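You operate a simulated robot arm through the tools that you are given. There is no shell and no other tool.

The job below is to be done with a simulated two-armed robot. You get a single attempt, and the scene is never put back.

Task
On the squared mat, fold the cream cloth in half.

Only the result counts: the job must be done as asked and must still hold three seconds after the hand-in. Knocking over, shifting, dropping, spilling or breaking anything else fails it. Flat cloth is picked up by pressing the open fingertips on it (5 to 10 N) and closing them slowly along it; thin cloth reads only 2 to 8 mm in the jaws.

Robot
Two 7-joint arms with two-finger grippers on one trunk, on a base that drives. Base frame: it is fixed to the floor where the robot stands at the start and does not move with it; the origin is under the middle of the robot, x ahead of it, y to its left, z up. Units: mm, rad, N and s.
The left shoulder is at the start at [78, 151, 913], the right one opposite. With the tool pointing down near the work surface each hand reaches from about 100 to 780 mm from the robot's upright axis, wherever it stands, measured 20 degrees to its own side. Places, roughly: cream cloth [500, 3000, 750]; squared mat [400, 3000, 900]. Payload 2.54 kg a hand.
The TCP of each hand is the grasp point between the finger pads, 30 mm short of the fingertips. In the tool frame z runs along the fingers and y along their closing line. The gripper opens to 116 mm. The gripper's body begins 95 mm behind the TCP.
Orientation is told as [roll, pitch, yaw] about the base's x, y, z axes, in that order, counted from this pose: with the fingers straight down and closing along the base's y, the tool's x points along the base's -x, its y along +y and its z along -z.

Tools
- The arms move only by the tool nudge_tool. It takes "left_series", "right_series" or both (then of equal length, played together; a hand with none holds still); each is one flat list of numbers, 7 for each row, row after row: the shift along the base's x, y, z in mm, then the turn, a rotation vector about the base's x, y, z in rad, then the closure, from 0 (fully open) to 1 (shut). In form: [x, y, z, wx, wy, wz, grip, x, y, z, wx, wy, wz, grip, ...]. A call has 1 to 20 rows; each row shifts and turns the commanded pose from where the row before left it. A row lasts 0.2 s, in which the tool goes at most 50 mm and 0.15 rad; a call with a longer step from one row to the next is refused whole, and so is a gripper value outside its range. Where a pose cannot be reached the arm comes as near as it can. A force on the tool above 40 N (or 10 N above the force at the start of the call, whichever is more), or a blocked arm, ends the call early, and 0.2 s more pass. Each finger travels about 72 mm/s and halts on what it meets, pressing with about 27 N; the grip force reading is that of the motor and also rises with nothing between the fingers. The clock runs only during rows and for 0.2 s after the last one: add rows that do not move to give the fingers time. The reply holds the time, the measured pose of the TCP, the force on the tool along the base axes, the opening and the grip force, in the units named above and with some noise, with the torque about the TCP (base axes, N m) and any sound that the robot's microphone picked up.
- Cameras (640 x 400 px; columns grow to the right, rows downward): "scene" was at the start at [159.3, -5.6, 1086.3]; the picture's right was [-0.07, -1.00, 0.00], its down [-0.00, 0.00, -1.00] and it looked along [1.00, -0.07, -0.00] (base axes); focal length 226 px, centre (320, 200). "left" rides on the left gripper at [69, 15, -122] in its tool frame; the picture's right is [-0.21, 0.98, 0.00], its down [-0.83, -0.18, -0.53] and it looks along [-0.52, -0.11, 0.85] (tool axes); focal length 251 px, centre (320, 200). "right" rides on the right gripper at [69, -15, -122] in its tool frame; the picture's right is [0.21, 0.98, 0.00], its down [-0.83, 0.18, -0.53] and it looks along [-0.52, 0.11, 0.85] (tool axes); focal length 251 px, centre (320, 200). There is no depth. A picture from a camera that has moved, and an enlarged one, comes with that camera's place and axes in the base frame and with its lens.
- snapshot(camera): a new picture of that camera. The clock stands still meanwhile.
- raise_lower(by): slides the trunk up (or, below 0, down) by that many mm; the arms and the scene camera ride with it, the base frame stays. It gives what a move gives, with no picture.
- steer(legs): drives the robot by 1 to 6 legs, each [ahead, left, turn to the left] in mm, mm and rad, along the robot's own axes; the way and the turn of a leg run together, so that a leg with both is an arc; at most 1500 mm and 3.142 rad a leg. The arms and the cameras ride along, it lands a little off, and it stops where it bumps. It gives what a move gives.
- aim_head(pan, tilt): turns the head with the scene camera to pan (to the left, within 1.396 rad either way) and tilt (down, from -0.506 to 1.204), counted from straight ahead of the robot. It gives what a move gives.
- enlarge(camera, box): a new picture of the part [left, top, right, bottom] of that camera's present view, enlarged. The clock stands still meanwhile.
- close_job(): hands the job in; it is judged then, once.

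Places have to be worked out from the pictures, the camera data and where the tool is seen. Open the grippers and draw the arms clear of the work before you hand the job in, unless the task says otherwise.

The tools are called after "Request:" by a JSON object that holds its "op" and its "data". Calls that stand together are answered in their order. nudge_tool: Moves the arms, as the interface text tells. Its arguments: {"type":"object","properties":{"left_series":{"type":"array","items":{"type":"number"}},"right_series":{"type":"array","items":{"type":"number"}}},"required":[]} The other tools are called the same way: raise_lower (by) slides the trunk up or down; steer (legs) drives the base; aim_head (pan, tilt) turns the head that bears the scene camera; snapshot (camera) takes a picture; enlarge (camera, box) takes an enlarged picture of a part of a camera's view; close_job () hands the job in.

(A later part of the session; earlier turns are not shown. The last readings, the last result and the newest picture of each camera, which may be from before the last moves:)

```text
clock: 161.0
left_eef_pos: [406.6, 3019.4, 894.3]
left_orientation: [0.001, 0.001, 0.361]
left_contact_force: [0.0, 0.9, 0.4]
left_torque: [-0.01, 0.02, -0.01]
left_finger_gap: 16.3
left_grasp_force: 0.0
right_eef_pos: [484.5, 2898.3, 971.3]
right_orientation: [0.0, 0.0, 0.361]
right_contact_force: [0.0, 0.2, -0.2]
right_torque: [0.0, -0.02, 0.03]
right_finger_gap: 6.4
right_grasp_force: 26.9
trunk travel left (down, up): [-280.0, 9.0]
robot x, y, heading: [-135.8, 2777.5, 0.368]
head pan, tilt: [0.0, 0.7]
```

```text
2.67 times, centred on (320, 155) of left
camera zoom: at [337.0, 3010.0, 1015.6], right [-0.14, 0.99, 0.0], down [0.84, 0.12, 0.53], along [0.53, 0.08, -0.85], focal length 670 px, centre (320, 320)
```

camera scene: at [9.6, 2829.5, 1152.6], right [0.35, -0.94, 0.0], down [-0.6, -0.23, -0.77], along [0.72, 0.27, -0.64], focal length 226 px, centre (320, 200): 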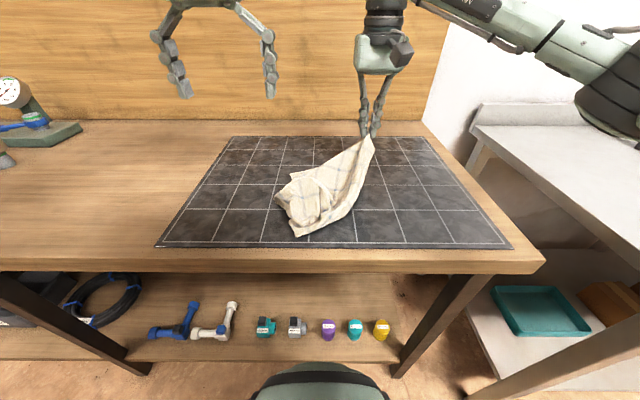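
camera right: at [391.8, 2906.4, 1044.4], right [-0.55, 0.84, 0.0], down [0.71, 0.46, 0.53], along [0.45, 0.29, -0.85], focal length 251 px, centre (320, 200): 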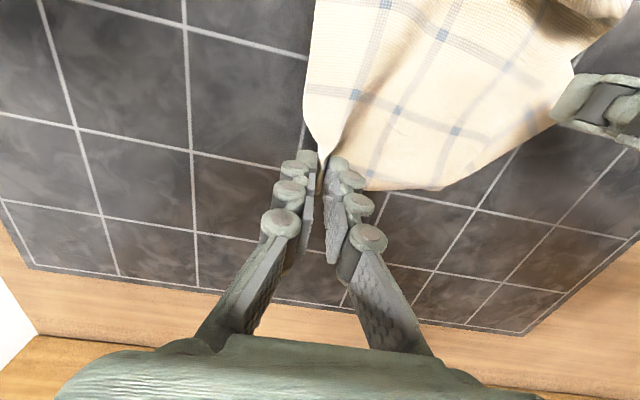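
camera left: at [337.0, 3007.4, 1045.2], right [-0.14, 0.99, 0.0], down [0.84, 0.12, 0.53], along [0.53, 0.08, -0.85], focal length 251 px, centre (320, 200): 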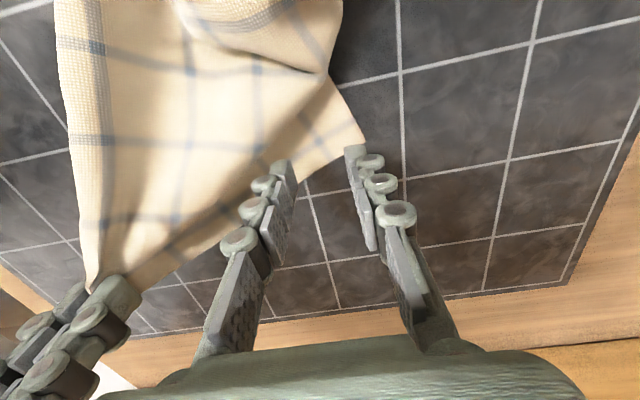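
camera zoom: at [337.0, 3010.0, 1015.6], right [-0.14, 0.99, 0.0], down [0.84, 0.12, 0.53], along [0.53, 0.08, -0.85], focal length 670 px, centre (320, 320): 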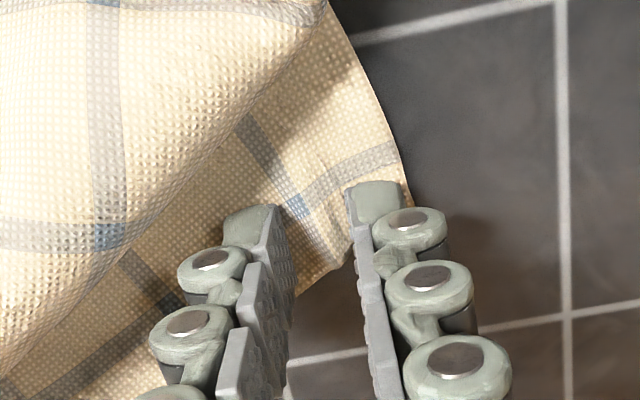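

The press faded out and the cloth is hardly gathering. I reopen, press harder (about 8 N) and close again.

Request:
{"op": "nudge_tool", "data": {"left_series": [0, 0, 3, 0, 0, 0, 0.8, -4, -1.5, 0, 0, 0, 0, 0.707, 0, 0, -3.6, 0, 0, 0, 0.707, 0, 0, 0, 0, 0, 0, 0.707]}}

Request:
{"op": "nudge_tool", "data": {"left_series": [0, 0, -0.6, 0, 0, 0, 0.707, 0, 0, 0, 0, 0, 0, 0.707]}}

```text
clock: 162.0
left_eef_pos: [401.4, 3018.9, 893.7]
left_orientation: [-0.001, 0.001, 0.362]
left_contact_force: [-0.7, 0.7, 2.3]
left_torque: [0.07, 0.0, -0.03]
left_finger_gap: 34.0
left_grasp_force: 0.1
right_eef_pos: [484.5, 2898.9, 971.0]
right_orientation: [-0.001, 0.002, 0.361]
right_contact_force: [0.1, -0.4, -0.2]
right_torque: [0.0, 0.01, 0.04]
right_finger_gap: 6.3
right_grasp_force: 27.1
trunk travel left (down, up): [-280.0, 9.0]
robot x, y, heading: [-132.5, 2774.6, 0.362]
head pan, tilt: [0.0, 0.7]
```

```text
clock: 162.6
left_eef_pos: [402.0, 3018.7, 894.4]
left_orientation: [-0.003, -0.003, 0.361]
left_contact_force: [0.6, 1.1, 9.3]
left_torque: [0.15, 0.08, -0.01]
left_finger_gap: 34.2
left_grasp_force: 0.2
right_eef_pos: [483.1, 2898.6, 972.4]
right_orientation: [-0.001, -0.003, 0.362]
right_contact_force: [0.4, 0.3, 0.6]
right_torque: [0.04, 0.01, -0.02]
right_finger_gap: 6.2
right_grasp_force: 26.5
trunk travel left (down, up): [-280.0, 9.0]
robot x, y, heading: [-133.2, 2774.2, 0.366]
head pan, tilt: [0.0, 0.7]
```

Now 9 N. I close slowly, adding a hair of press on the way.

Request:
{"op": "nudge_tool", "data": {"left_series": [0, 0, 0, 0, 0, 0, 0.72, 0, 0, 0, 0, 0, 0, 0.74, 0, 0, 0, 0, 0, 0, 0.76, 0, 0, -0.2, 0, 0, 0, 0.78, 0, 0, 0, 0, 0, 0, 0.8, 0, 0, -0.2, 0, 0, 0, 0.82, 0, 0, 0, 0, 0, 0, 0.84, 0, 0, 0, 0, 0, 0, 0.86, 0, 0, 0, 0, 0, 0, 0.88]}}

Request:
{"op": "enlarge", "data": {"camera": "left", "box": [200, 80, 440, 230]}}

```text
clock: 164.6
left_eef_pos: [400.9, 3018.8, 893.7]
left_orientation: [0.0, -0.002, 0.362]
left_contact_force: [-2.4, 2.8, 10.6]
left_torque: [0.19, 0.07, 0.02]
left_finger_gap: 13.4
left_grasp_force: 0.0
right_eef_pos: [484.9, 2898.1, 971.6]
right_orientation: [0.0, -0.001, 0.362]
right_contact_force: [1.0, 0.9, -1.7]
right_torque: [-0.02, -0.01, 0.03]
right_finger_gap: 6.3
right_grasp_force: 26.4
trunk travel left (down, up): [-280.0, 9.0]
robot x, y, heading: [-135.8, 2776.6, 0.368]
head pan, tilt: [0.0, 0.7]
```

```text
2.67 times, centred on (320, 155) of left
camera zoom: at [331.7, 3008.3, 1014.7], right [-0.14, 0.99, 0.0], down [0.84, 0.12, 0.54], along [0.53, 0.08, -0.84], focal length 670 px, centre (320, 320)
```

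zoom: 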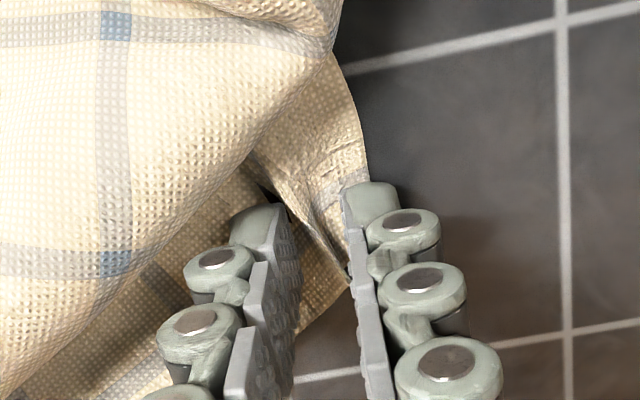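

Now the cloth buckles up between the pads. I finish closing.

Request:
{"op": "nudge_tool", "data": {"left_series": [0, 0, 0, 0, 0, 0, 0.9, 0, 0, 0, 0, 0, 0, 0.92, 0, 0, 0, 0, 0, 0, 0.94, 0, 0, 0, 0, 0, 0, 0.96, 0, 0, 0, 0, 0, 0, 0.98, 0, 0, 0, 0, 0, 0, 1, 0, 0, 0, 0, 0, 0, 1, 0, 0, 0, 0, 0, 0, 1]}}

Request:
{"op": "nudge_tool", "data": {"left_series": [0, 0, 10, 0, 0, 0, 1, 0, 0, 15, 0, 0, 0, 1, 0, 0, 20, 0, 0, 0, 1, 0, 0, 0, 0, 0, 0, 1]}}

Request:
{"op": "snapshot", "data": {"camera": "scene"}}

Request:
{"op": "snapshot", "data": {"camera": "left"}}

```text
clock: 166.4
left_eef_pos: [401.1, 3019.2, 893.9]
left_orientation: [0.0, -0.001, 0.361]
left_contact_force: [0.9, 0.9, 6.4]
left_torque: [-0.02, -0.1, 0.04]
left_finger_gap: 2.3
left_grasp_force: 33.1
right_eef_pos: [483.9, 2899.6, 972.1]
right_orientation: [0.001, -0.001, 0.363]
right_contact_force: [-1.2, 0.3, 0.3]
right_torque: [0.01, -0.02, 0.01]
right_finger_gap: 6.2
right_grasp_force: 27.2
trunk travel left (down, up): [-280.0, 9.0]
robot x, y, heading: [-134.1, 2774.6, 0.359]
head pan, tilt: [0.0, 0.7]
```

```text
clock: 167.4
left_eef_pos: [403.7, 3019.9, 936.7]
left_orientation: [-0.002, 0.0, 0.361]
left_contact_force: [-0.2, 1.0, -2.7]
left_torque: [0.02, 0.02, 0.0]
left_finger_gap: 4.0
left_grasp_force: 26.8
right_eef_pos: [484.4, 2899.2, 971.0]
right_orientation: [0.0, 0.001, 0.363]
right_contact_force: [-0.1, -0.6, 0.5]
right_torque: [0.0, -0.02, -0.01]
right_finger_gap: 6.4
right_grasp_force: 26.8
trunk travel left (down, up): [-280.0, 9.0]
robot x, y, heading: [-136.3, 2773.1, 0.364]
head pan, tilt: [0.0, 0.7]
```

```text
taken
camera scene: at [9.8, 2829.4, 1152.5], right [0.35, -0.94, 0.0], down [-0.6, -0.23, -0.76], along [0.72, 0.27, -0.64], focal length 226 px, centre (320, 200)
```

scene: 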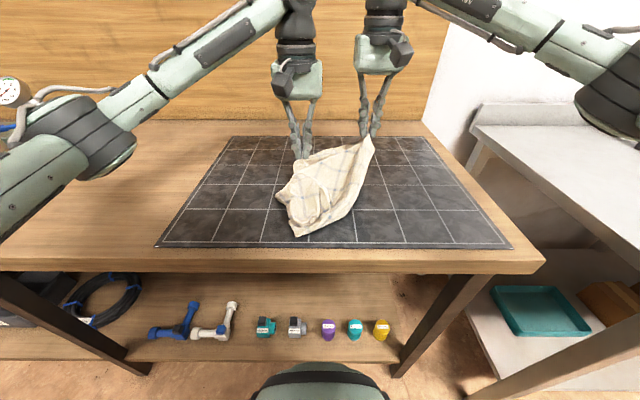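

```text
taken
camera left: at [333.3, 3009.1, 1058.7], right [-0.14, 0.99, 0.0], down [0.84, 0.12, 0.53], along [0.53, 0.08, -0.85], focal length 251 px, centre (320, 200)
```

left: 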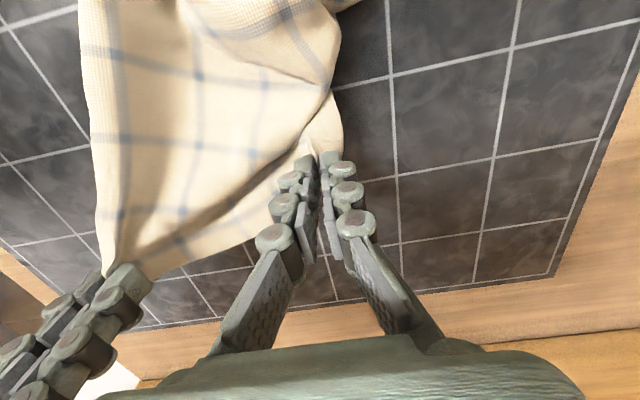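

Both far corners are held. I lift the cloth up high over the mat, spreading the hands to about 185 mm, so that it hangs out freely.

Request:
{"op": "nudge_tool", "data": {"left_series": [-15.6, 0.4, 34.8, 0, 0, 0, 1, -15.6, 0.4, 34.8, 0, 0, 0, 1, -15.6, 0.4, 34.8, 0, 0, 0, 1, -15.6, 0.4, 34.8, 0, 0, 0, 1, -15.6, 0.4, 34.8, 0, 0, 0, 1, -15.6, 0.4, 34.8, 0, 0, 0, 1, -15.6, 0.4, 34.8, 0, 0, 0, 1, -15.6, 0.4, 34.8, 0, 0, 0, 1, 0, 0, 0, 0, 0, 0, 1, 0, 0, 0, 0, 0, 0, 1], "right_series": [-17.4, -6, 30.5, 0, 0, 0, 1, -17.4, -6, 30.5, 0, 0, 0, 1, -17.4, -6, 30.5, 0, 0, 0, 1, -17.4, -6, 30.5, 0, 0, 0, 1, -17.4, -6, 30.5, 0, 0, 0, 1, -17.4, -6, 30.5, 0, 0, 0, 1, -17.4, -6, 30.5, 0, 0, 0, 1, -17.4, -6, 30.5, 0, 0, 0, 1, 0, 0, 0, 0, 0, 0, 1, 0, 0, 0, 0, 0, 0, 1]}}

Request:
{"op": "snapshot", "data": {"camera": "scene"}}

Request:
{"op": "snapshot", "data": {"camera": "left"}}

```text
clock: 169.6
left_eef_pos: [276.5, 3020.3, 1218.9]
left_orientation: [-0.001, 0.0, 0.359]
left_contact_force: [4.0, -12.9, -0.8]
left_torque: [-0.39, -0.17, -0.13]
left_finger_gap: 2.2
left_grasp_force: 27.3
right_eef_pos: [340.0, 2848.7, 1214.2]
right_orientation: [0.002, -0.001, 0.363]
right_contact_force: [-5.4, 12.9, 0.5]
right_torque: [0.4, 0.13, 0.13]
right_finger_gap: 6.8
right_grasp_force: 27.2
trunk travel left (down, up): [-280.0, 9.0]
robot x, y, heading: [-133.1, 2776.2, 0.362]
head pan, tilt: [0.0, 0.7]
```

```text
taken
camera scene: at [9.3, 2829.2, 1152.7], right [0.35, -0.94, 0.0], down [-0.6, -0.23, -0.77], along [0.72, 0.27, -0.64], focal length 226 px, centre (320, 200)
```

scene: 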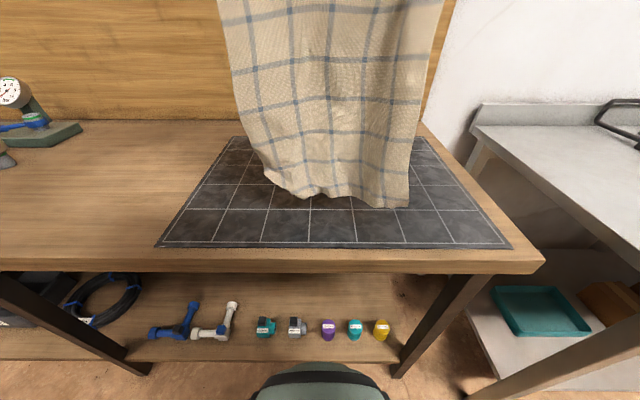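

```text
taken
camera left: at [207.1, 3010.3, 1339.3], right [-0.14, 0.99, 0.0], down [0.84, 0.12, 0.53], along [0.53, 0.08, -0.84], focal length 251 px, centre (320, 200)
```

left: 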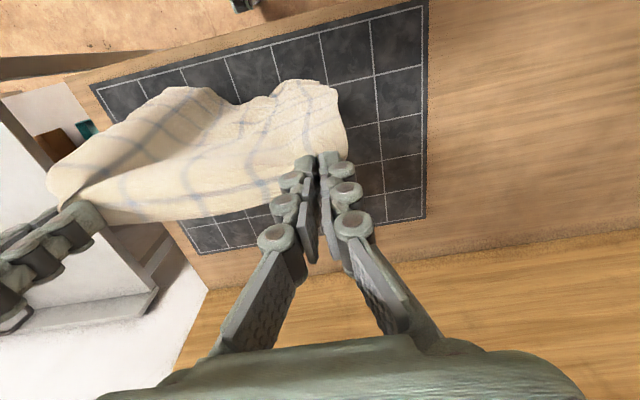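

The whole cloth hangs out open and free. I ease the side tension, step back a little, and let the bottom edge just touch the mat.

Request:
{"op": "nudge_tool", "data": {"left_series": [1.4, -3.7, 0, 0, 0, 0, 1, -17, -6.5, -5, 0, 0, 0, 1, -17, -6.5, -8, 0, 0, 0, 1, -17.4, -6.5, -9, 0, 0, 0, 1, 0, 0, 0, 0, 0, 0, 1, 0, 0, 0, 0, 0, 0, 1, 0, 0, 0, 0, 0, 0, 1], "right_series": [-1.4, 3.7, 0, 0, 0, 0, 1, -17, -6.5, -5, 0, 0, 0, 1, -17, -6.5, -8, 0, 0, 0, 1, -17.4, -6.5, -5, 0, 0, 0, 1, 0, 0, 0, 0, 0, 0, 1, 0, 0, 0, 0, 0, 0, 1, 0, 0, 0, 0, 0, 0, 1]}}

Request:
{"op": "snapshot", "data": {"camera": "scene"}}

```text
clock: 171.2
left_eef_pos: [227.7, 2999.9, 1194.5]
left_orientation: [-0.002, 0.001, 0.362]
left_contact_force: [1.6, -3.6, 0.3]
left_torque: [-0.16, -0.04, -0.08]
left_finger_gap: 2.2
left_grasp_force: 27.2
right_eef_pos: [293.7, 2834.3, 1196.3]
right_orientation: [-0.001, 0.001, 0.36]
right_contact_force: [-1.9, 5.6, -0.7]
right_torque: [0.14, 0.05, 0.08]
right_finger_gap: 6.5
right_grasp_force: 26.9
trunk travel left (down, up): [-280.0, 9.0]
robot x, y, heading: [-135.4, 2772.0, 0.364]
head pan, tilt: [0.0, 0.7]
```

```text
taken
camera scene: at [9.8, 2829.4, 1152.5], right [0.35, -0.94, 0.0], down [-0.6, -0.23, -0.76], along [0.72, 0.27, -0.64], focal length 226 px, centre (320, 200)
```

scene: 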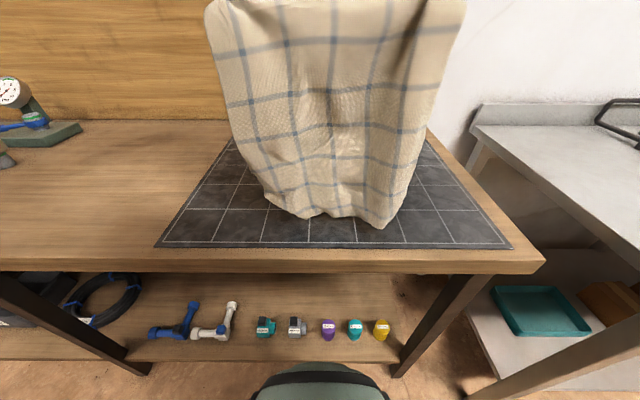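

The bottom edge is touching near 1275. I lay the cloth down by moving forward along an arc while lowering.

Request:
{"op": "nudge_tool", "data": {"left_series": [19.5, 7.4, -1.5, 0, 0, 0, 1, 19.6, 7.4, -1.5, 0, 0, 0, 1, 19.1, 7.2, -4.3, 0, 0, 0, 1, 19.2, 7.2, -4.3, 0, 0, 0, 1, 18.2, 6.9, -7.6, 0, 0, 0, 1, 18.2, 6.8, -7.6, 0, 0, 0, 1, 34.4, 13.0, -19.6, 0, 0, 0, 1, 31.1, 11.7, -25.3, 0, 0, 0, 1, 28, 10.6, -28.9, 0, 0, 0, 1, 23.1, 8.7, -33.3, 0, 0, 0, 1, 19.4, 7.3, -35.9, 0, 0, 0, 1, 13.7, 5.2, -38.7, 0, 0, 0, 1, 8.9, 3.4, -40.2, 0, 0, 0, 1, 3.3, 1.2, -30.7, 0, 0, 0, 1, 0.5, 0.2, -15, 0, 0, 0, 1, 0, 0, 0, 0, 0, 0, 1], "right_series": [19.5, 7.4, -1.5, 0, 0, 0, 1, 19.6, 7.4, -1.5, 0, 0, 0, 1, 19.1, 7.2, -4.3, 0, 0, 0, 1, 19.2, 7.2, -4.3, 0, 0, 0, 1, 18.2, 6.9, -7.6, 0, 0, 0, 1, 18.2, 6.8, -7.6, 0, 0, 0, 1, 34.4, 13.0, -19.6, 0, 0, 0, 1, 31.1, 11.7, -25.3, 0, 0, 0, 1, 28, 10.6, -28.9, 0, 0, 0, 1, 23.1, 8.7, -33.3, 0, 0, 0, 1, 19.4, 7.3, -35.9, 0, 0, 0, 1, 13.7, 5.2, -38.7, 0, 0, 0, 1, 8.9, 3.4, -40.2, 0, 0, 0, 1, 3.3, 1.2, -30.7, 0, 0, 0, 1, 0.5, 0.2, -15, 0, 0, 0, 1, 0, 0, 0, 0, 0, 0, 1]}}

Request:
{"op": "snapshot", "data": {"camera": "scene"}}

Request:
{"op": "snapshot", "data": {"camera": "left"}}

Request:
{"op": "snapshot", "data": {"camera": "right"}}

```text
clock: 174.6
left_eef_pos: [505.9, 3101.7, 901.5]
left_orientation: [-0.001, 0.001, 0.36]
left_contact_force: [1.2, -2.3, 0.3]
left_torque: [-0.02, -0.03, -0.06]
left_finger_gap: 2.0
left_grasp_force: 26.7
right_eef_pos: [568.9, 2937.5, 902.9]
right_orientation: [0.001, -0.002, 0.363]
right_contact_force: [-1.2, 2.3, 1.0]
right_torque: [0.07, 0.04, 0.08]
right_finger_gap: 6.4
right_grasp_force: 27.3
trunk travel left (down, up): [-280.0, 9.0]
robot x, y, heading: [-133.1, 2772.2, 0.365]
head pan, tilt: [0.0, 0.7]
```

```text
taken
camera scene: at [9.7, 2829.4, 1152.6], right [0.35, -0.94, 0.0], down [-0.6, -0.23, -0.77], along [0.72, 0.27, -0.64], focal length 226 px, centre (320, 200)
```

scene: 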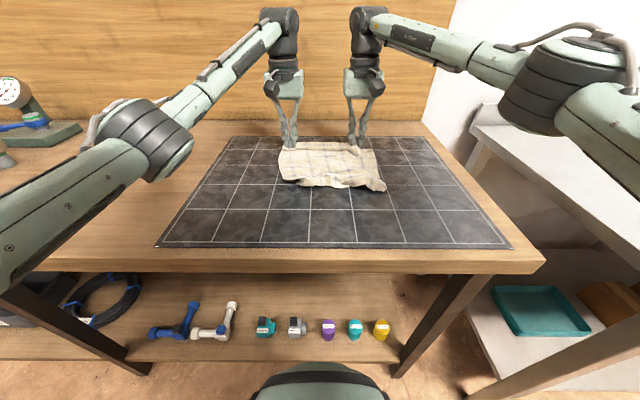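

```text
taken
camera left: at [435.6, 3091.8, 1022.3], right [-0.14, 0.99, 0.0], down [0.84, 0.12, 0.53], along [0.53, 0.08, -0.85], focal length 251 px, centre (320, 200)
```

left: 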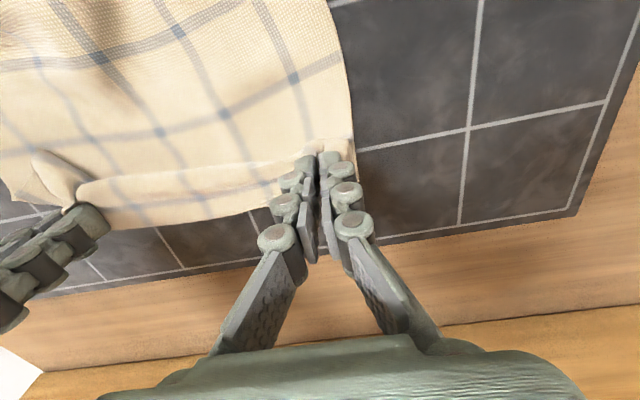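

```text
taken
camera right: at [508.7, 2898.5, 1025.6], right [-0.55, 0.84, 0.0], down [0.71, 0.46, 0.53], along [0.45, 0.29, -0.84], focal length 251 px, centre (320, 200)
```

right: 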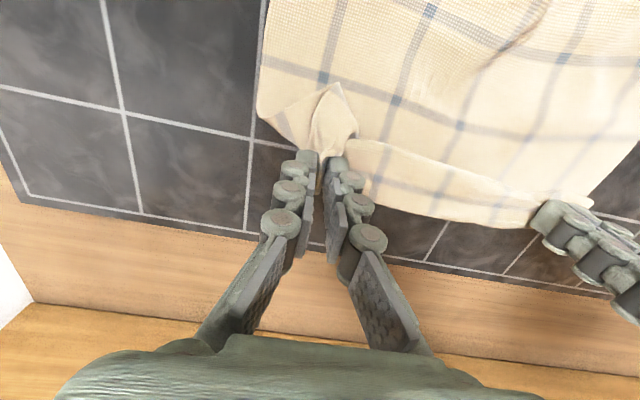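

The bottom edge slid and tucked under, so the cloth now lies with its near part folded beneath — nearly the fold I want, with the held edge on top facing the right way. I lift the held edge back to upright to see where the lower layer lies.

Request:
{"op": "nudge_tool", "data": {"left_series": [-6.1, -2.3, 34.6, 0, 0, 0, 1, -10, -3.8, 32, 0, 0, 0, 1, -15.5, -5.9, 29.4, 0, 0, 0, 1, -20.5, -7.7, 25.6, 0, 0, 0, 1, -24.7, -9.3, 21, 0, 0, 0, 1, -28.1, -10.6, 15.6, 0, 0, 0, 1, -30.2, -11.4, 9.6, 0, 0, 0, 1, -31.4, -11.9, 3.2, 0, 0, 0, 1, 0, 0, 0, 0, 0, 0, 1], "right_series": [-6.1, -2.3, 34.6, 0, 0, 0, 1, -10, -3.8, 32, 0, 0, 0, 1, -15.5, -5.9, 29.4, 0, 0, 0, 1, -20.5, -7.7, 25.6, 0, 0, 0, 1, -24.7, -9.3, 21, 0, 0, 0, 1, -28.1, -10.6, 15.6, 0, 0, 0, 1, -30.2, -11.4, 9.6, 0, 0, 0, 1, -31.4, -11.9, 3.2, 0, 0, 0, 1, 0, 0, 0, 0, 0, 0, 1]}}

Request:
{"op": "snapshot", "data": {"camera": "scene"}}

Request:
{"op": "snapshot", "data": {"camera": "left"}}

Request:
{"op": "snapshot", "data": {"camera": "right"}}

```text
clock: 176.6
left_eef_pos: [337.0, 3041.2, 1069.7]
left_orientation: [-0.003, 0.0, 0.36]
left_contact_force: [1.3, -2.2, 0.2]
left_torque: [-0.13, -0.04, 0.0]
left_finger_gap: 2.3
left_grasp_force: 26.9
right_eef_pos: [400.5, 2877.2, 1073.2]
right_orientation: [-0.002, 0.001, 0.363]
right_contact_force: [-1.5, 3.7, 0.1]
right_torque: [0.1, 0.06, 0.03]
right_finger_gap: 6.5
right_grasp_force: 26.7
trunk travel left (down, up): [-280.0, 9.0]
robot x, y, heading: [-134.0, 2776.7, 0.367]
head pan, tilt: [0.0, 0.7]
```

```text
taken
camera scene: at [10.1, 2829.5, 1152.5], right [0.35, -0.94, 0.0], down [-0.6, -0.23, -0.76], along [0.71, 0.27, -0.64], focal length 226 px, centre (320, 200)
```

scene: 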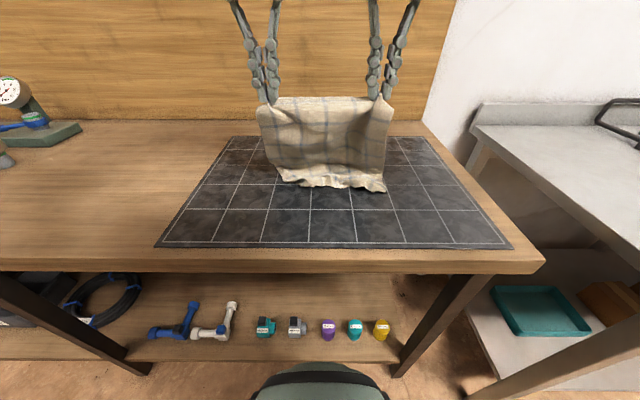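

```text
taken
camera left: at [266.7, 3030.8, 1191.3], right [-0.14, 0.99, 0.0], down [0.84, 0.12, 0.53], along [0.53, 0.08, -0.85], focal length 251 px, centre (320, 200)
```

left: 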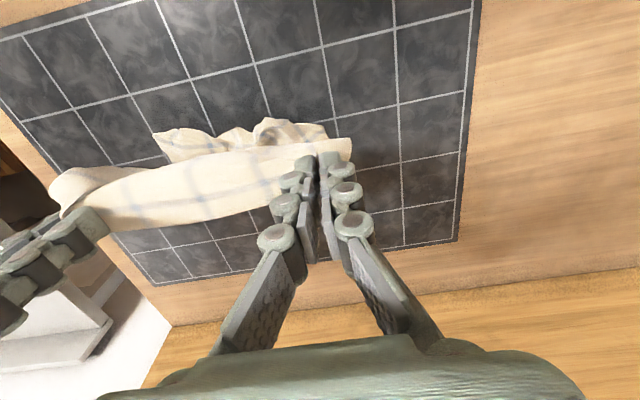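

```text
taken
camera right: at [341.5, 2837.3, 1195.5], right [-0.55, 0.84, 0.0], down [0.71, 0.46, 0.53], along [0.45, 0.29, -0.85], focal length 251 px, centre (320, 200)
```

right: 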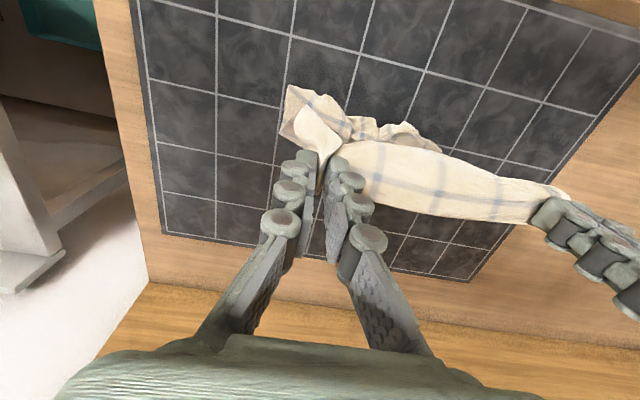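

The lower end is crumpled towards me, so I lift clear again and do it cleanly: hang the cloth free further ahead, let the hem touch while drawing towards me so it trails forward, lay the lower half, then lay the top half over it.

Request:
{"op": "nudge_tool", "data": {"left_series": [9, 3.4, 39, 0, 0, 0, 1, 9, 3.4, 39, 0, 0, 0, 1, 9, 3.4, 39, 0, 0, 0, 1, 9, 3.4, 38, 0, 0, 0, 1, 13, 4.9, 0, 0, 0, 0, 1, 13, 4.9, 0, 0, 0, 0, 1, 13, 4.9, 0, 0, 0, 0, 1, 0, 0, 0, 0, 0, 0, 1, 0, 0, 0, 0, 0, 0, 1, 0, 0, 0, 0, 0, 0, 1], "right_series": [9, 3.4, 38, 0, 0, 0, 1, 9, 3.4, 38, 0, 0, 0, 1, 9, 3.4, 38, 0, 0, 0, 1, 9, 3.4, 38, 0, 0, 0, 1, 13, 4.9, 0, 0, 0, 0, 1, 13, 4.9, 0, 0, 0, 0, 1, 13, 4.9, 0, 0, 0, 0, 1, 0, 0, 0, 0, 0, 0, 1, 0, 0, 0, 0, 0, 0, 1, 0, 0, 0, 0, 0, 0, 1]}}

Request:
{"op": "aim_head", "data": {"pan": 0.0, "tilt": 0.4}}

Request:
{"op": "snapshot", "data": {"camera": "scene"}}

Request:
{"op": "snapshot", "data": {"camera": "left"}}

Request:
{"op": "snapshot", "data": {"camera": "right"}}

```text
clock: 178.8
left_eef_pos: [405.1, 3066.4, 1219.6]
left_orientation: [-0.001, -0.003, 0.361]
left_contact_force: [3.0, -6.3, -0.5]
left_torque: [-0.15, -0.09, -0.05]
left_finger_gap: 2.1
left_grasp_force: 26.6
left hand out of reach, approached as far as the arm can: row 7
right_eef_pos: [472.1, 2901.8, 1217.1]
right_orientation: [0.002, -0.004, 0.363]
right_contact_force: [-2.3, 5.6, -0.1]
right_torque: [0.18, 0.05, 0.07]
right_finger_gap: 6.4
right_grasp_force: 27.0
right hand out of reach, approached as far as the arm can: row 7
trunk travel left (down, up): [-280.0, 9.0]
robot x, y, heading: [-133.3, 2774.6, 0.363]
head pan, tilt: [0.0, 0.7]
```

```text
clock: 179.6
left_eef_pos: [404.4, 3066.1, 1219.1]
left_orientation: [-0.001, -0.003, 0.361]
left_contact_force: [3.7, -6.5, -0.1]
left_torque: [-0.18, -0.05, -0.01]
left_finger_gap: 2.0
left_grasp_force: 27.1
right_eef_pos: [470.7, 2900.8, 1219.9]
right_orientation: [0.001, -0.003, 0.363]
right_contact_force: [-2.5, 6.4, 0.0]
right_torque: [0.19, 0.1, 0.09]
right_finger_gap: 6.7
right_grasp_force: 26.9
trunk travel left (down, up): [-280.0, 9.0]
robot x, y, heading: [-138.8, 2774.5, 0.364]
head pan, tilt: [0.0, 0.4]
```

```text
taken
camera scene: at [17.0, 2832.1, 1179.3], right [0.35, -0.94, 0.0], down [-0.36, -0.14, -0.92], along [0.86, 0.33, -0.39], focal length 226 px, centre (320, 200)
```

scene: 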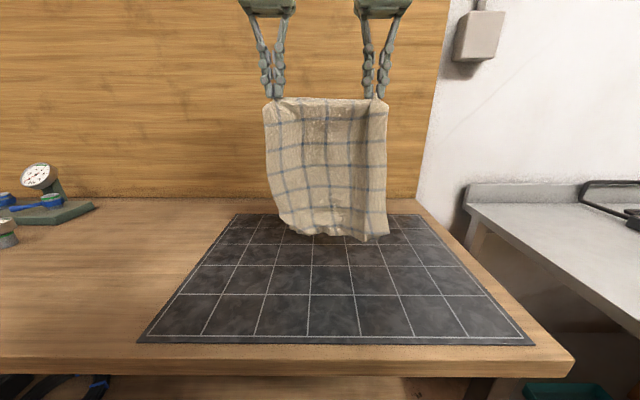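

```text
taken
camera left: at [334.5, 3056.5, 1340.3], right [-0.14, 0.99, 0.0], down [0.83, 0.12, 0.54], along [0.53, 0.08, -0.84], focal length 251 px, centre (320, 200)
```

left: 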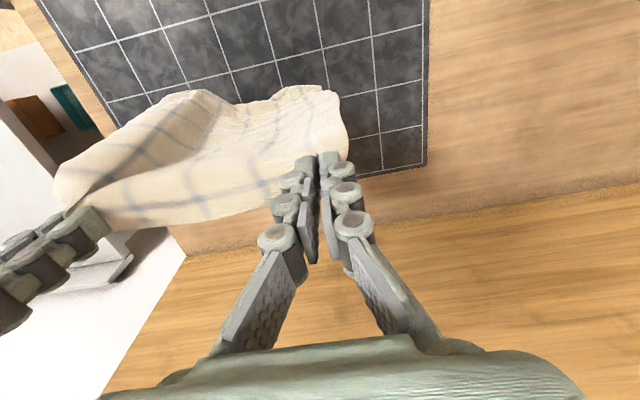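

```text
taken
camera right: at [412.2, 2860.0, 1341.0], right [-0.55, 0.84, 0.0], down [0.71, 0.46, 0.54], along [0.45, 0.29, -0.84], focal length 251 px, centre (320, 200)
```

right: 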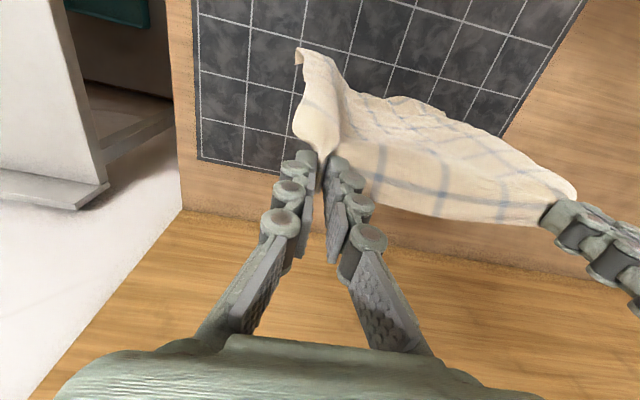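

The cloth hangs free, hem just above the mat. I lower it while drawing towards me, so the hem trails ahead and the lower half starts to lie down.

Request:
{"op": "nudge_tool", "data": {"left_series": [-9.4, -3.5, -8, 0, 0, 0, 1, -9.4, -3.5, -8, 0, 0, 0, 1, -9.4, -3.5, -8, 0, 0, 0, 1, -16.7, -6.3, -17, 0, 0, 0, 1, -16.7, -6.3, -18, 0, 0, 0, 1, -16.7, -6.3, -19, 0, 0, 0, 1, -16.7, -6.3, -19, 0, 0, 0, 1, 0, 0, 0, 0, 0, 0, 1], "right_series": [-9.4, -3.5, -8, 0, 0, 0, 1, -9.4, -3.5, -8, 0, 0, 0, 1, -9.4, -3.5, -8, 0, 0, 0, 1, -16.7, -6.3, -17, 0, 0, 0, 1, -16.7, -6.3, -18, 0, 0, 0, 1, -16.7, -6.3, -19, 0, 0, 0, 1, -16.7, -6.3, -19, 0, 0, 0, 1, 0, 0, 0, 0, 0, 0, 1]}}

Request:
{"op": "snapshot", "data": {"camera": "scene"}}

Request:
{"op": "snapshot", "data": {"camera": "left"}}

Request:
{"op": "snapshot", "data": {"camera": "right"}}

```text
clock: 181.4
left_eef_pos: [310.4, 3030.6, 1123.0]
left_orientation: [-0.002, -0.001, 0.362]
left_contact_force: [2.1, -3.6, -0.6]
left_torque: [-0.12, -0.08, 0.0]
left_finger_gap: 2.2
left_grasp_force: 27.5
right_eef_pos: [377.3, 2865.0, 1123.5]
right_orientation: [0.001, -0.001, 0.362]
right_contact_force: [-1.8, 4.6, -0.1]
right_torque: [0.13, 0.05, 0.09]
right_finger_gap: 6.8
right_grasp_force: 27.1
trunk travel left (down, up): [-280.0, 9.0]
robot x, y, heading: [-134.5, 2775.1, 0.364]
head pan, tilt: [0.0, 0.4]
```

```text
taken
camera scene: at [16.8, 2832.1, 1179.5], right [0.35, -0.94, 0.0], down [-0.36, -0.14, -0.92], along [0.86, 0.33, -0.39], focal length 226 px, centre (320, 200)
```

scene: 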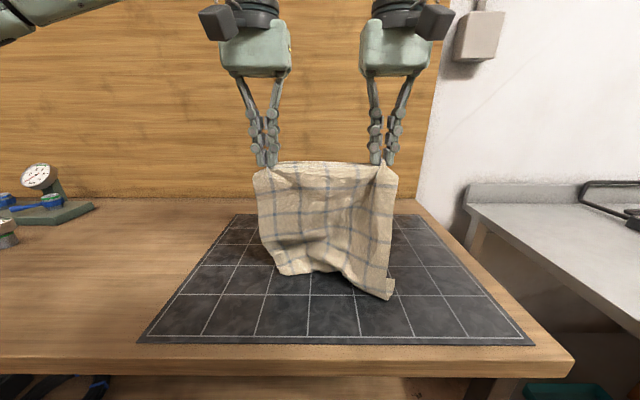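

```text
taken
camera left: at [240.8, 3020.7, 1243.0], right [-0.15, 0.99, 0.0], down [0.84, 0.12, 0.53], along [0.53, 0.08, -0.84], focal length 251 px, centre (320, 200)
```

left: 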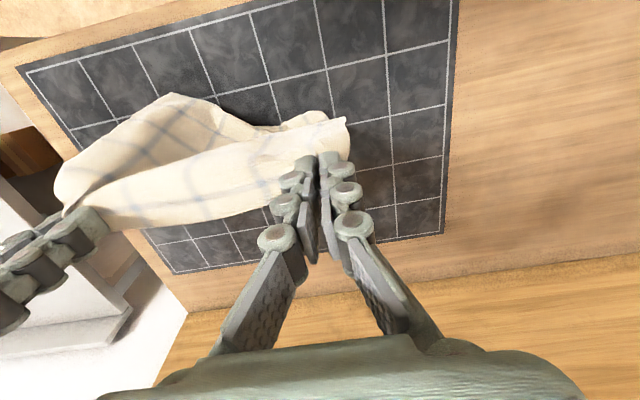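

```text
taken
camera right: at [317.2, 2825.7, 1245.1], right [-0.55, 0.84, 0.0], down [0.71, 0.46, 0.54], along [0.45, 0.29, -0.84], focal length 251 px, centre (320, 200)
```

right: 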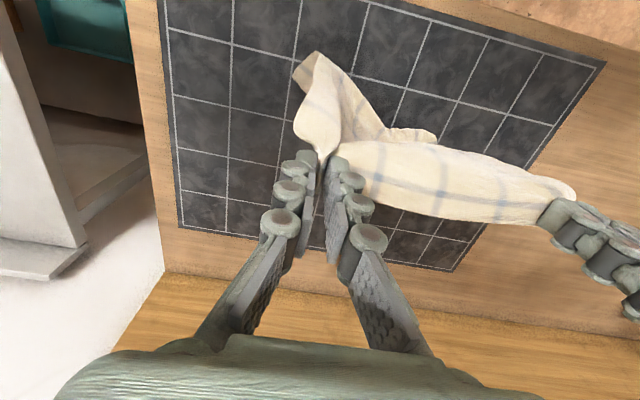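

The hem's right corner kicked towards me while the rest trailed ahead. I lift clear again, move back, and this time simply lay the cloth flat along a 45° path with slack, the way the hem naturally leans.

Request:
{"op": "nudge_tool", "data": {"left_series": [0, 0, 35, 0, 0, 0, 1, -8, -3, 35, 0, 0, 0, 1, -14, -5.3, 26, 0, 0, 0, 1, -14, -5.3, 0, 0, 0, 0, 1, -14, -5.3, 0, 0, 0, 0, 1, -14, -5.3, 0, 0, 0, 0, 1, 0, 0, 0, 0, 0, 0, 1, 0, 0, 0, 0, 0, 0, 1, 0, 0, 0, 0, 0, 0, 1], "right_series": [0, 0, 35, 0, 0, 0, 1, -8, -3, 35, 0, 0, 0, 1, -14, -5.3, 26, 0, 0, 0, 1, -14, -5.3, 0, 0, 0, 0, 1, -14, -5.3, 0, 0, 0, 0, 1, -14, -5.3, 0, 0, 0, 0, 1, 0, 0, 0, 0, 0, 0, 1, 0, 0, 0, 0, 0, 0, 1, 0, 0, 0, 0, 0, 0, 1]}}

Request:
{"op": "snapshot", "data": {"camera": "scene"}}

```text
clock: 183.4
left_eef_pos: [247.0, 3007.7, 1217.9]
left_orientation: [-0.002, -0.001, 0.359]
left_contact_force: [1.8, -7.0, 0.4]
left_torque: [-0.19, -0.09, -0.04]
left_finger_gap: 2.1
left_grasp_force: 27.1
right_eef_pos: [312.1, 2840.2, 1218.7]
right_orientation: [0.0, -0.001, 0.361]
right_contact_force: [-3.0, 6.5, 0.6]
right_torque: [0.22, 0.09, 0.08]
right_finger_gap: 6.8
right_grasp_force: 27.3
trunk travel left (down, up): [-280.0, 9.0]
robot x, y, heading: [-135.3, 2775.6, 0.364]
head pan, tilt: [0.0, 0.4]
```

```text
taken
camera scene: at [17.0, 2832.1, 1179.4], right [0.35, -0.94, 0.0], down [-0.36, -0.14, -0.92], along [0.86, 0.33, -0.39], focal length 226 px, centre (320, 200)
```

scene: 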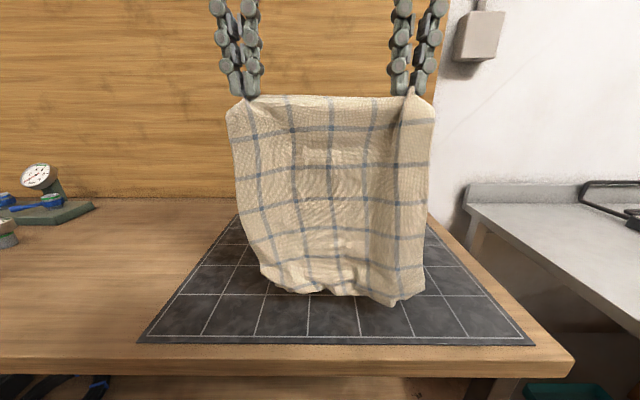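

The hem looks curled, perhaps still touching. I raise another 25 mm and let it settle before laying down.

Request:
{"op": "nudge_tool", "data": {"left_series": [0, 0, 15, 0, 0, 0, 1, 0, 0, 15, 0, 0, 0, 1, 0, 0, 0, 0, 0, 0, 1, 0, 0, 0, 0, 0, 0, 1, 0, 0, 0, 0, 0, 0, 1, 0, 0, 0, 0, 0, 0, 1], "right_series": [0, 0, 15, 0, 0, 0, 1, 0, 0, 15, 0, 0, 0, 1, 0, 0, 0, 0, 0, 0, 1, 0, 0, 0, 0, 0, 0, 1, 0, 0, 0, 0, 0, 0, 1, 0, 0, 0, 0, 0, 0, 1]}}

Request:
{"op": "enlarge", "data": {"camera": "scene", "box": [200, 60, 460, 340]}}

Request:
{"op": "snapshot", "data": {"camera": "right"}}

Request:
{"op": "snapshot", "data": {"camera": "left"}}

```text
clock: 184.8
left_eef_pos: [247.0, 3006.5, 1247.8]
left_orientation: [0.002, -0.001, 0.361]
left_contact_force: [3.1, -5.6, -0.3]
left_torque: [-0.15, -0.04, -0.03]
left_finger_gap: 1.8
left_grasp_force: 27.0
right_eef_pos: [312.9, 2839.3, 1248.5]
right_orientation: [-0.001, 0.001, 0.361]
right_contact_force: [-2.6, 5.3, 0.5]
right_torque: [0.12, 0.09, 0.06]
right_finger_gap: 6.7
right_grasp_force: 27.0
trunk travel left (down, up): [-280.0, 9.0]
robot x, y, heading: [-133.5, 2774.1, 0.365]
head pan, tilt: [0.0, 0.4]
```

```text
1.43 times, centred on (330, 200) of scene
camera zoom: at [16.9, 2832.1, 1179.4], right [0.35, -0.94, 0.0], down [-0.36, -0.14, -0.92], along [0.86, 0.33, -0.39], focal length 322 px, centre (306, 200)
```

zoom: 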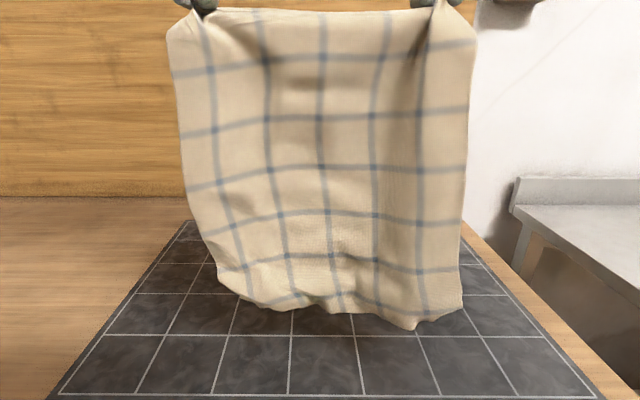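

```text
taken
camera right: at [253.1, 2800.2, 1370.5], right [-0.55, 0.84, 0.0], down [0.71, 0.46, 0.53], along [0.45, 0.29, -0.85], focal length 251 px, centre (320, 200)
```

right: 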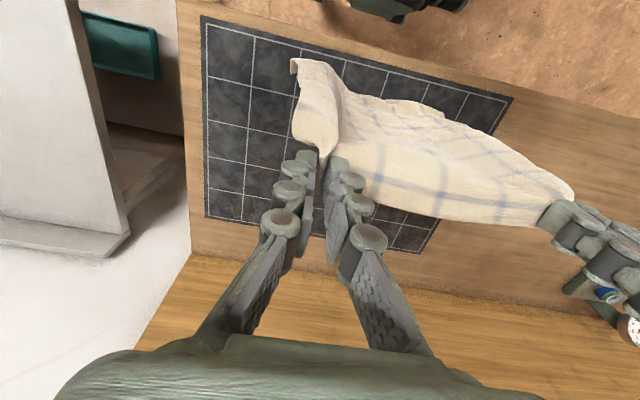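

```text
taken
camera left: at [177.0, 2995.9, 1368.9], right [-0.14, 0.99, 0.0], down [0.84, 0.12, 0.53], along [0.53, 0.08, -0.85], focal length 251 px, centre (320, 200)
```

left: 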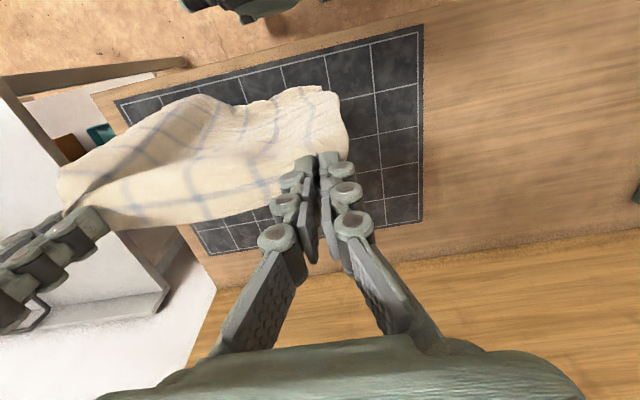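

The cloth now hangs clear and nearly straight. I lower it until the hem touches and then lay it out along the 45° path ahead.

Request:
{"op": "nudge_tool", "data": {"left_series": [0, 0, -20, 0, 0, 0, 1, 0, 0, -20, 0, 0, 0, 1, 0, 0, -6, 0, 0, 0, 1, 21, 7.9, -23, 0, 0, 0, 1, 21, 7.9, -23, 0, 0, 0, 1, 21, 7.9, -23, 0, 0, 0, 1, 21, 7.9, -23, 0, 0, 0, 1, 21, 7.9, -23, 0, 0, 0, 1, 21, 7.9, -23, 0, 0, 0, 1, 0, 0, 0, 0, 0, 0, 1], "right_series": [0, 0, -20, 0, 0, 0, 1, 0, 0, -20, 0, 0, 0, 1, 0, 0, -6, 0, 0, 0, 1, 21, 7.9, -23, 0, 0, 0, 1, 21, 7.9, -23, 0, 0, 0, 1, 21, 7.9, -23, 0, 0, 0, 1, 21, 7.9, -23, 0, 0, 0, 1, 21, 7.9, -23, 0, 0, 0, 1, 21, 7.9, -23, 0, 0, 0, 1, 0, 0, 0, 0, 0, 0, 1]}}

Request:
{"op": "snapshot", "data": {"camera": "scene"}}

```text
clock: 187.0
left_eef_pos: [371.3, 3054.4, 1063.2]
left_orientation: [-0.002, -0.001, 0.363]
left_contact_force: [2.9, -5.0, -0.3]
left_torque: [-0.13, -0.05, -0.05]
left_finger_gap: 1.9
left_grasp_force: 26.8
right_eef_pos: [439.0, 2887.4, 1065.9]
right_orientation: [0.0, -0.001, 0.363]
right_contact_force: [-2.0, 5.1, -0.3]
right_torque: [0.12, 0.08, 0.08]
right_finger_gap: 6.5
right_grasp_force: 27.0
trunk travel left (down, up): [-280.0, 9.0]
robot x, y, heading: [-135.8, 2775.0, 0.362]
head pan, tilt: [0.0, 0.4]
```

```text
taken
camera scene: at [16.4, 2831.9, 1179.6], right [0.35, -0.94, 0.0], down [-0.36, -0.14, -0.92], along [0.86, 0.33, -0.39], focal length 226 px, centre (320, 200)
```

scene: 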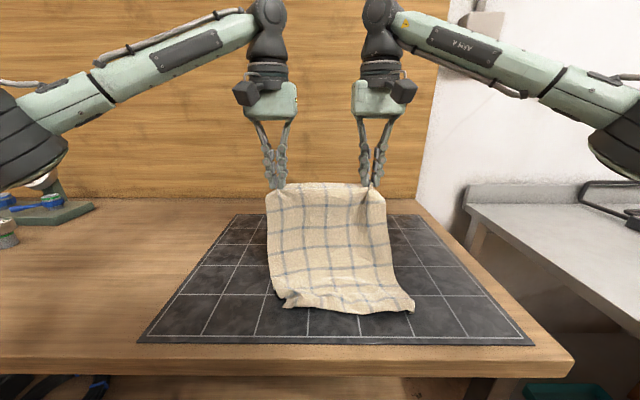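

The lower part is lying down nicely towards me. I continue along the same path to the end.

Request:
{"op": "nudge_tool", "data": {"left_series": [21, 7.9, -23, 0, 0, 0, 1, 21, 7.9, -23, 0, 0, 0, 1, 21, 7.9, -23, 0, 0, 0, 1, 21, 7.9, -23, 0, 0, 0, 1, 21, 7.9, -23, 0, 0, 0, 1, 21, 7.9, -23, 0, 0, 0, 1, 21, 7.9, -23, 0, 0, 0, 1, 0, 0, 0, 0, 0, 0, 1], "right_series": [21, 7.9, -23, 0, 0, 0, 1, 21, 7.9, -23, 0, 0, 0, 1, 21, 7.9, -23, 0, 0, 0, 1, 21, 7.9, -23, 0, 0, 0, 1, 21, 7.9, -23, 0, 0, 0, 1, 21, 7.9, -23, 0, 0, 0, 1, 21, 7.9, -23, 0, 0, 0, 1, 0, 0, 0, 0, 0, 0, 1]}}

Request:
{"op": "aim_head", "data": {"pan": 0.0, "tilt": 0.7}}

Request:
{"op": "enlarge", "data": {"camera": "scene", "box": [220, 110, 440, 250]}}

Request:
{"op": "snapshot", "data": {"camera": "left"}}

Request:
{"op": "snapshot", "data": {"camera": "right"}}

```text
clock: 188.8
left_eef_pos: [520.3, 3109.4, 902.3]
left_orientation: [-0.002, 0.001, 0.363]
left_contact_force: [2.0, -5.3, 0.2]
left_torque: [-0.16, -0.05, -0.03]
left_finger_gap: 2.0
left_grasp_force: 27.1
right_eef_pos: [584.0, 2941.8, 903.8]
right_orientation: [0.0, -0.003, 0.362]
right_contact_force: [-3.1, 5.1, -0.7]
right_torque: [0.13, 0.05, 0.09]
right_finger_gap: 6.5
right_grasp_force: 27.0
trunk travel left (down, up): [-280.0, 9.0]
robot x, y, heading: [-138.7, 2772.4, 0.365]
head pan, tilt: [0.0, 0.4]
```

```text
clock: 189.6
left_eef_pos: [519.1, 3109.1, 902.8]
left_orientation: [-0.001, 0.0, 0.362]
left_contact_force: [1.9, -6.8, -0.2]
left_torque: [-0.17, -0.04, -0.03]
left_finger_gap: 2.0
left_grasp_force: 26.8
right_eef_pos: [585.3, 2943.0, 904.5]
right_orientation: [-0.001, 0.001, 0.36]
right_contact_force: [-2.0, 5.2, -0.3]
right_torque: [0.17, 0.04, 0.07]
right_finger_gap: 6.6
right_grasp_force: 27.3
trunk travel left (down, up): [-280.0, 9.0]
robot x, y, heading: [-134.0, 2773.1, 0.363]
head pan, tilt: [0.0, 0.7]
```

```text
2.86 times, centred on (330, 180) of scene
camera zoom: at [9.8, 2829.4, 1152.6], right [0.35, -0.94, 0.0], down [-0.6, -0.23, -0.77], along [0.72, 0.27, -0.64], focal length 644 px, centre (291, 257)
```

zoom: 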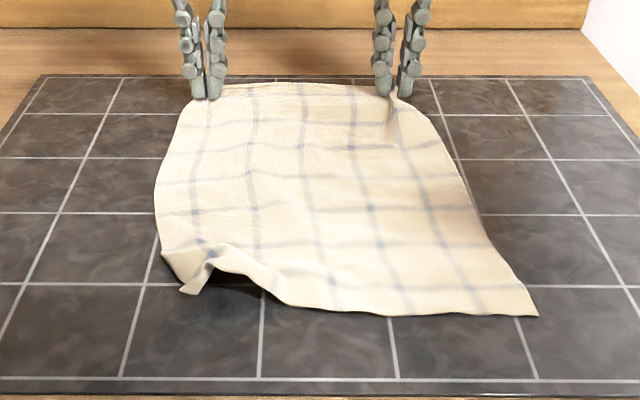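

```text
taken
camera left: at [450.0, 3099.0, 1023.7], right [-0.14, 0.99, 0.0], down [0.84, 0.12, 0.53], along [0.53, 0.08, -0.85], focal length 251 px, centre (320, 200)
```

left: 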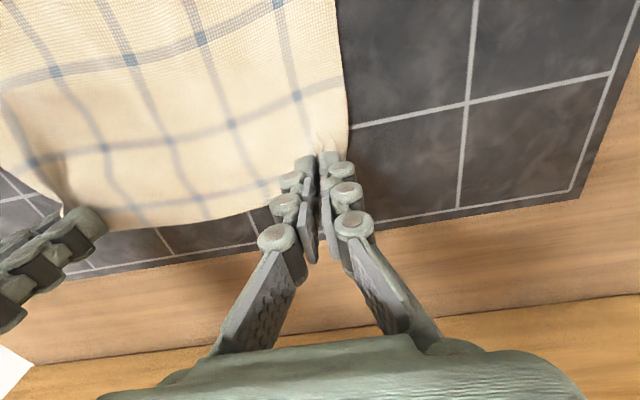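

```text
taken
camera right: at [525.7, 2902.7, 1026.4], right [-0.55, 0.84, 0.0], down [0.71, 0.46, 0.53], along [0.45, 0.29, -0.85], focal length 251 px, centre (320, 200)
```

right: 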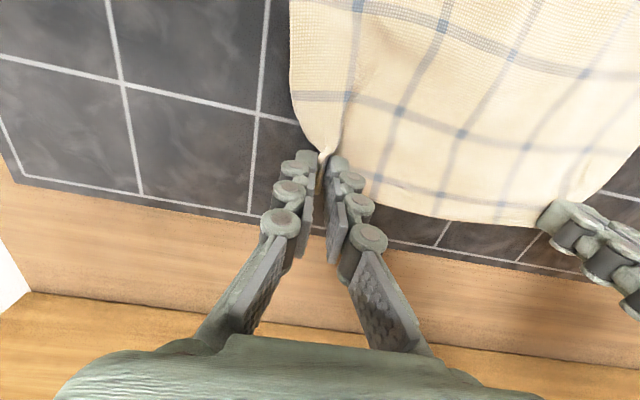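

Almost flat again, with only the near-left corner a bit rumpled. I lower to the mat and open the fingers slowly along it so that the pinches spread out.

Request:
{"op": "nudge_tool", "data": {"left_series": [0, 0, -5, 0, 0, 0, 1, 0, 0, -2, 0, 0, 0, 1, 0, 0, 0, 0, 0, 0, 0.95, 0, 0, 0, 0, 0, 0, 0.9, 0, 0, 0, 0, 0, 0, 0.85, 0, 0, 0, 0, 0, 0, 0.8, 0, 0, 0, 0, 0, 0, 0.75, 0, 0, 0, 0, 0, 0, 0.7, 0, 0, 10, 0, 0, 0, 0.68, 0, 0, 40, 0, 0, 0, 0.6, -23, -8.8, 40, 0, 0, 0, 0.3, -23, -8.8, 40, 0, 0, 0, 0.1, -23, -8.8, 35, 0, 0, 0, 0], "right_series": [0, 0, -6, 0, 0, 0, 1, 0, 0, -2, 0, 0, 0, 1, 0, 0, 0, 0, 0, 0, 0.95, 0, 0, 0, 0, 0, 0, 0.9, 0, 0, 0, 0, 0, 0, 0.85, 0, 0, 0, 0, 0, 0, 0.8, 0, 0, 0, 0, 0, 0, 0.75, 0, 0, 0, 0, 0, 0, 0.7, 0, 0, 10, 0, 0, 0, 0.68, 0, 0, 40, 0, 0, 0, 0.6, -23, -8.8, 40, 0, 0, 0, 0.3, -23, -8.8, 40, 0, 0, 0, 0.1, -23, -8.8, 35, 0, 0, 0, 0]}}

Request:
{"op": "snapshot", "data": {"camera": "scene"}}

Request:
{"op": "snapshot", "data": {"camera": "left"}}

Request:
{"op": "snapshot", "data": {"camera": "right"}}

```text
clock: 192.4
left_eef_pos: [447.3, 3082.4, 1060.3]
left_orientation: [-0.001, -0.002, 0.362]
left_contact_force: [-0.5, 0.1, -0.1]
left_torque: [0.01, -0.01, 0.03]
left_finger_gap: 115.9
left_grasp_force: 0.2
right_eef_pos: [514.7, 2916.8, 1062.7]
right_orientation: [0.0, -0.001, 0.362]
right_contact_force: [-0.7, 0.1, 0.1]
right_torque: [0.03, -0.03, -0.01]
right_finger_gap: 115.8
right_grasp_force: 0.0
trunk travel left (down, up): [-280.0, 9.0]
robot x, y, heading: [-134.6, 2772.8, 0.368]
head pan, tilt: [0.0, 0.7]
```

```text
taken
camera scene: at [8.5, 2828.9, 1152.7], right [0.35, -0.94, 0.0], down [-0.6, -0.23, -0.77], along [0.72, 0.27, -0.64], focal length 226 px, centre (320, 200)
```

scene: 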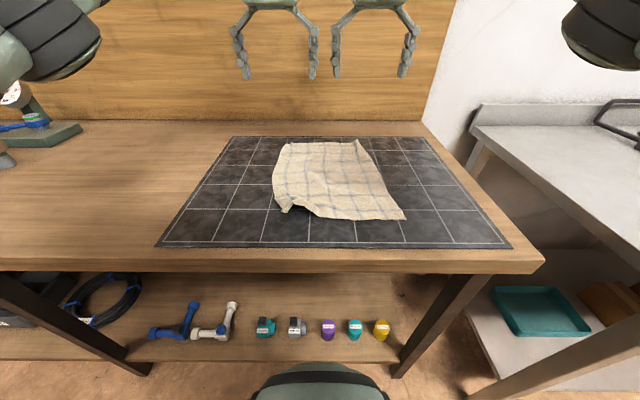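

```text
taken
camera left: at [378.8, 3071.6, 1182.0], right [-0.15, 0.99, 0.0], down [0.84, 0.12, 0.53], along [0.53, 0.08, -0.84], focal length 251 px, centre (320, 200)
```

left: 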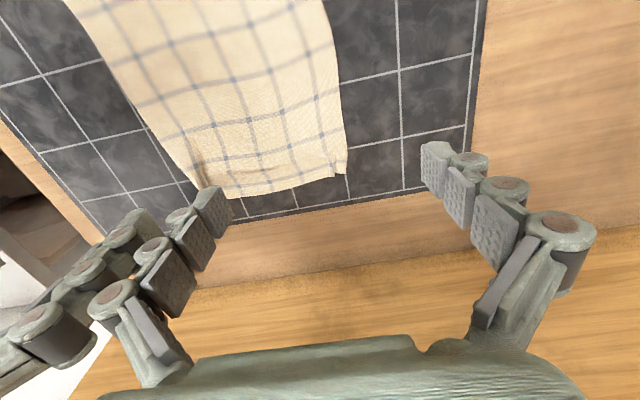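

```text
taken
camera right: at [456.5, 2876.4, 1184.1], right [-0.55, 0.84, 0.0], down [0.71, 0.46, 0.54], along [0.45, 0.29, -0.84], focal length 251 px, centre (320, 200)
```

right: 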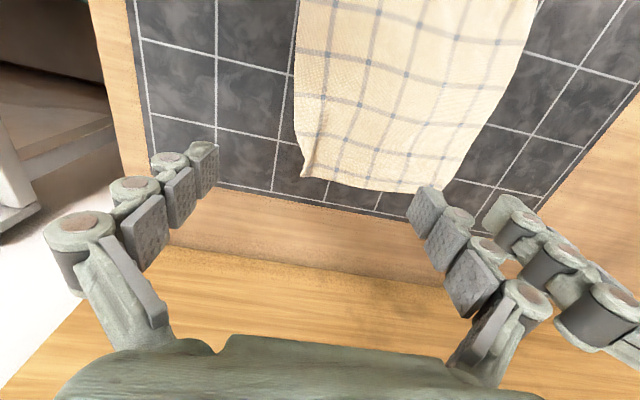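

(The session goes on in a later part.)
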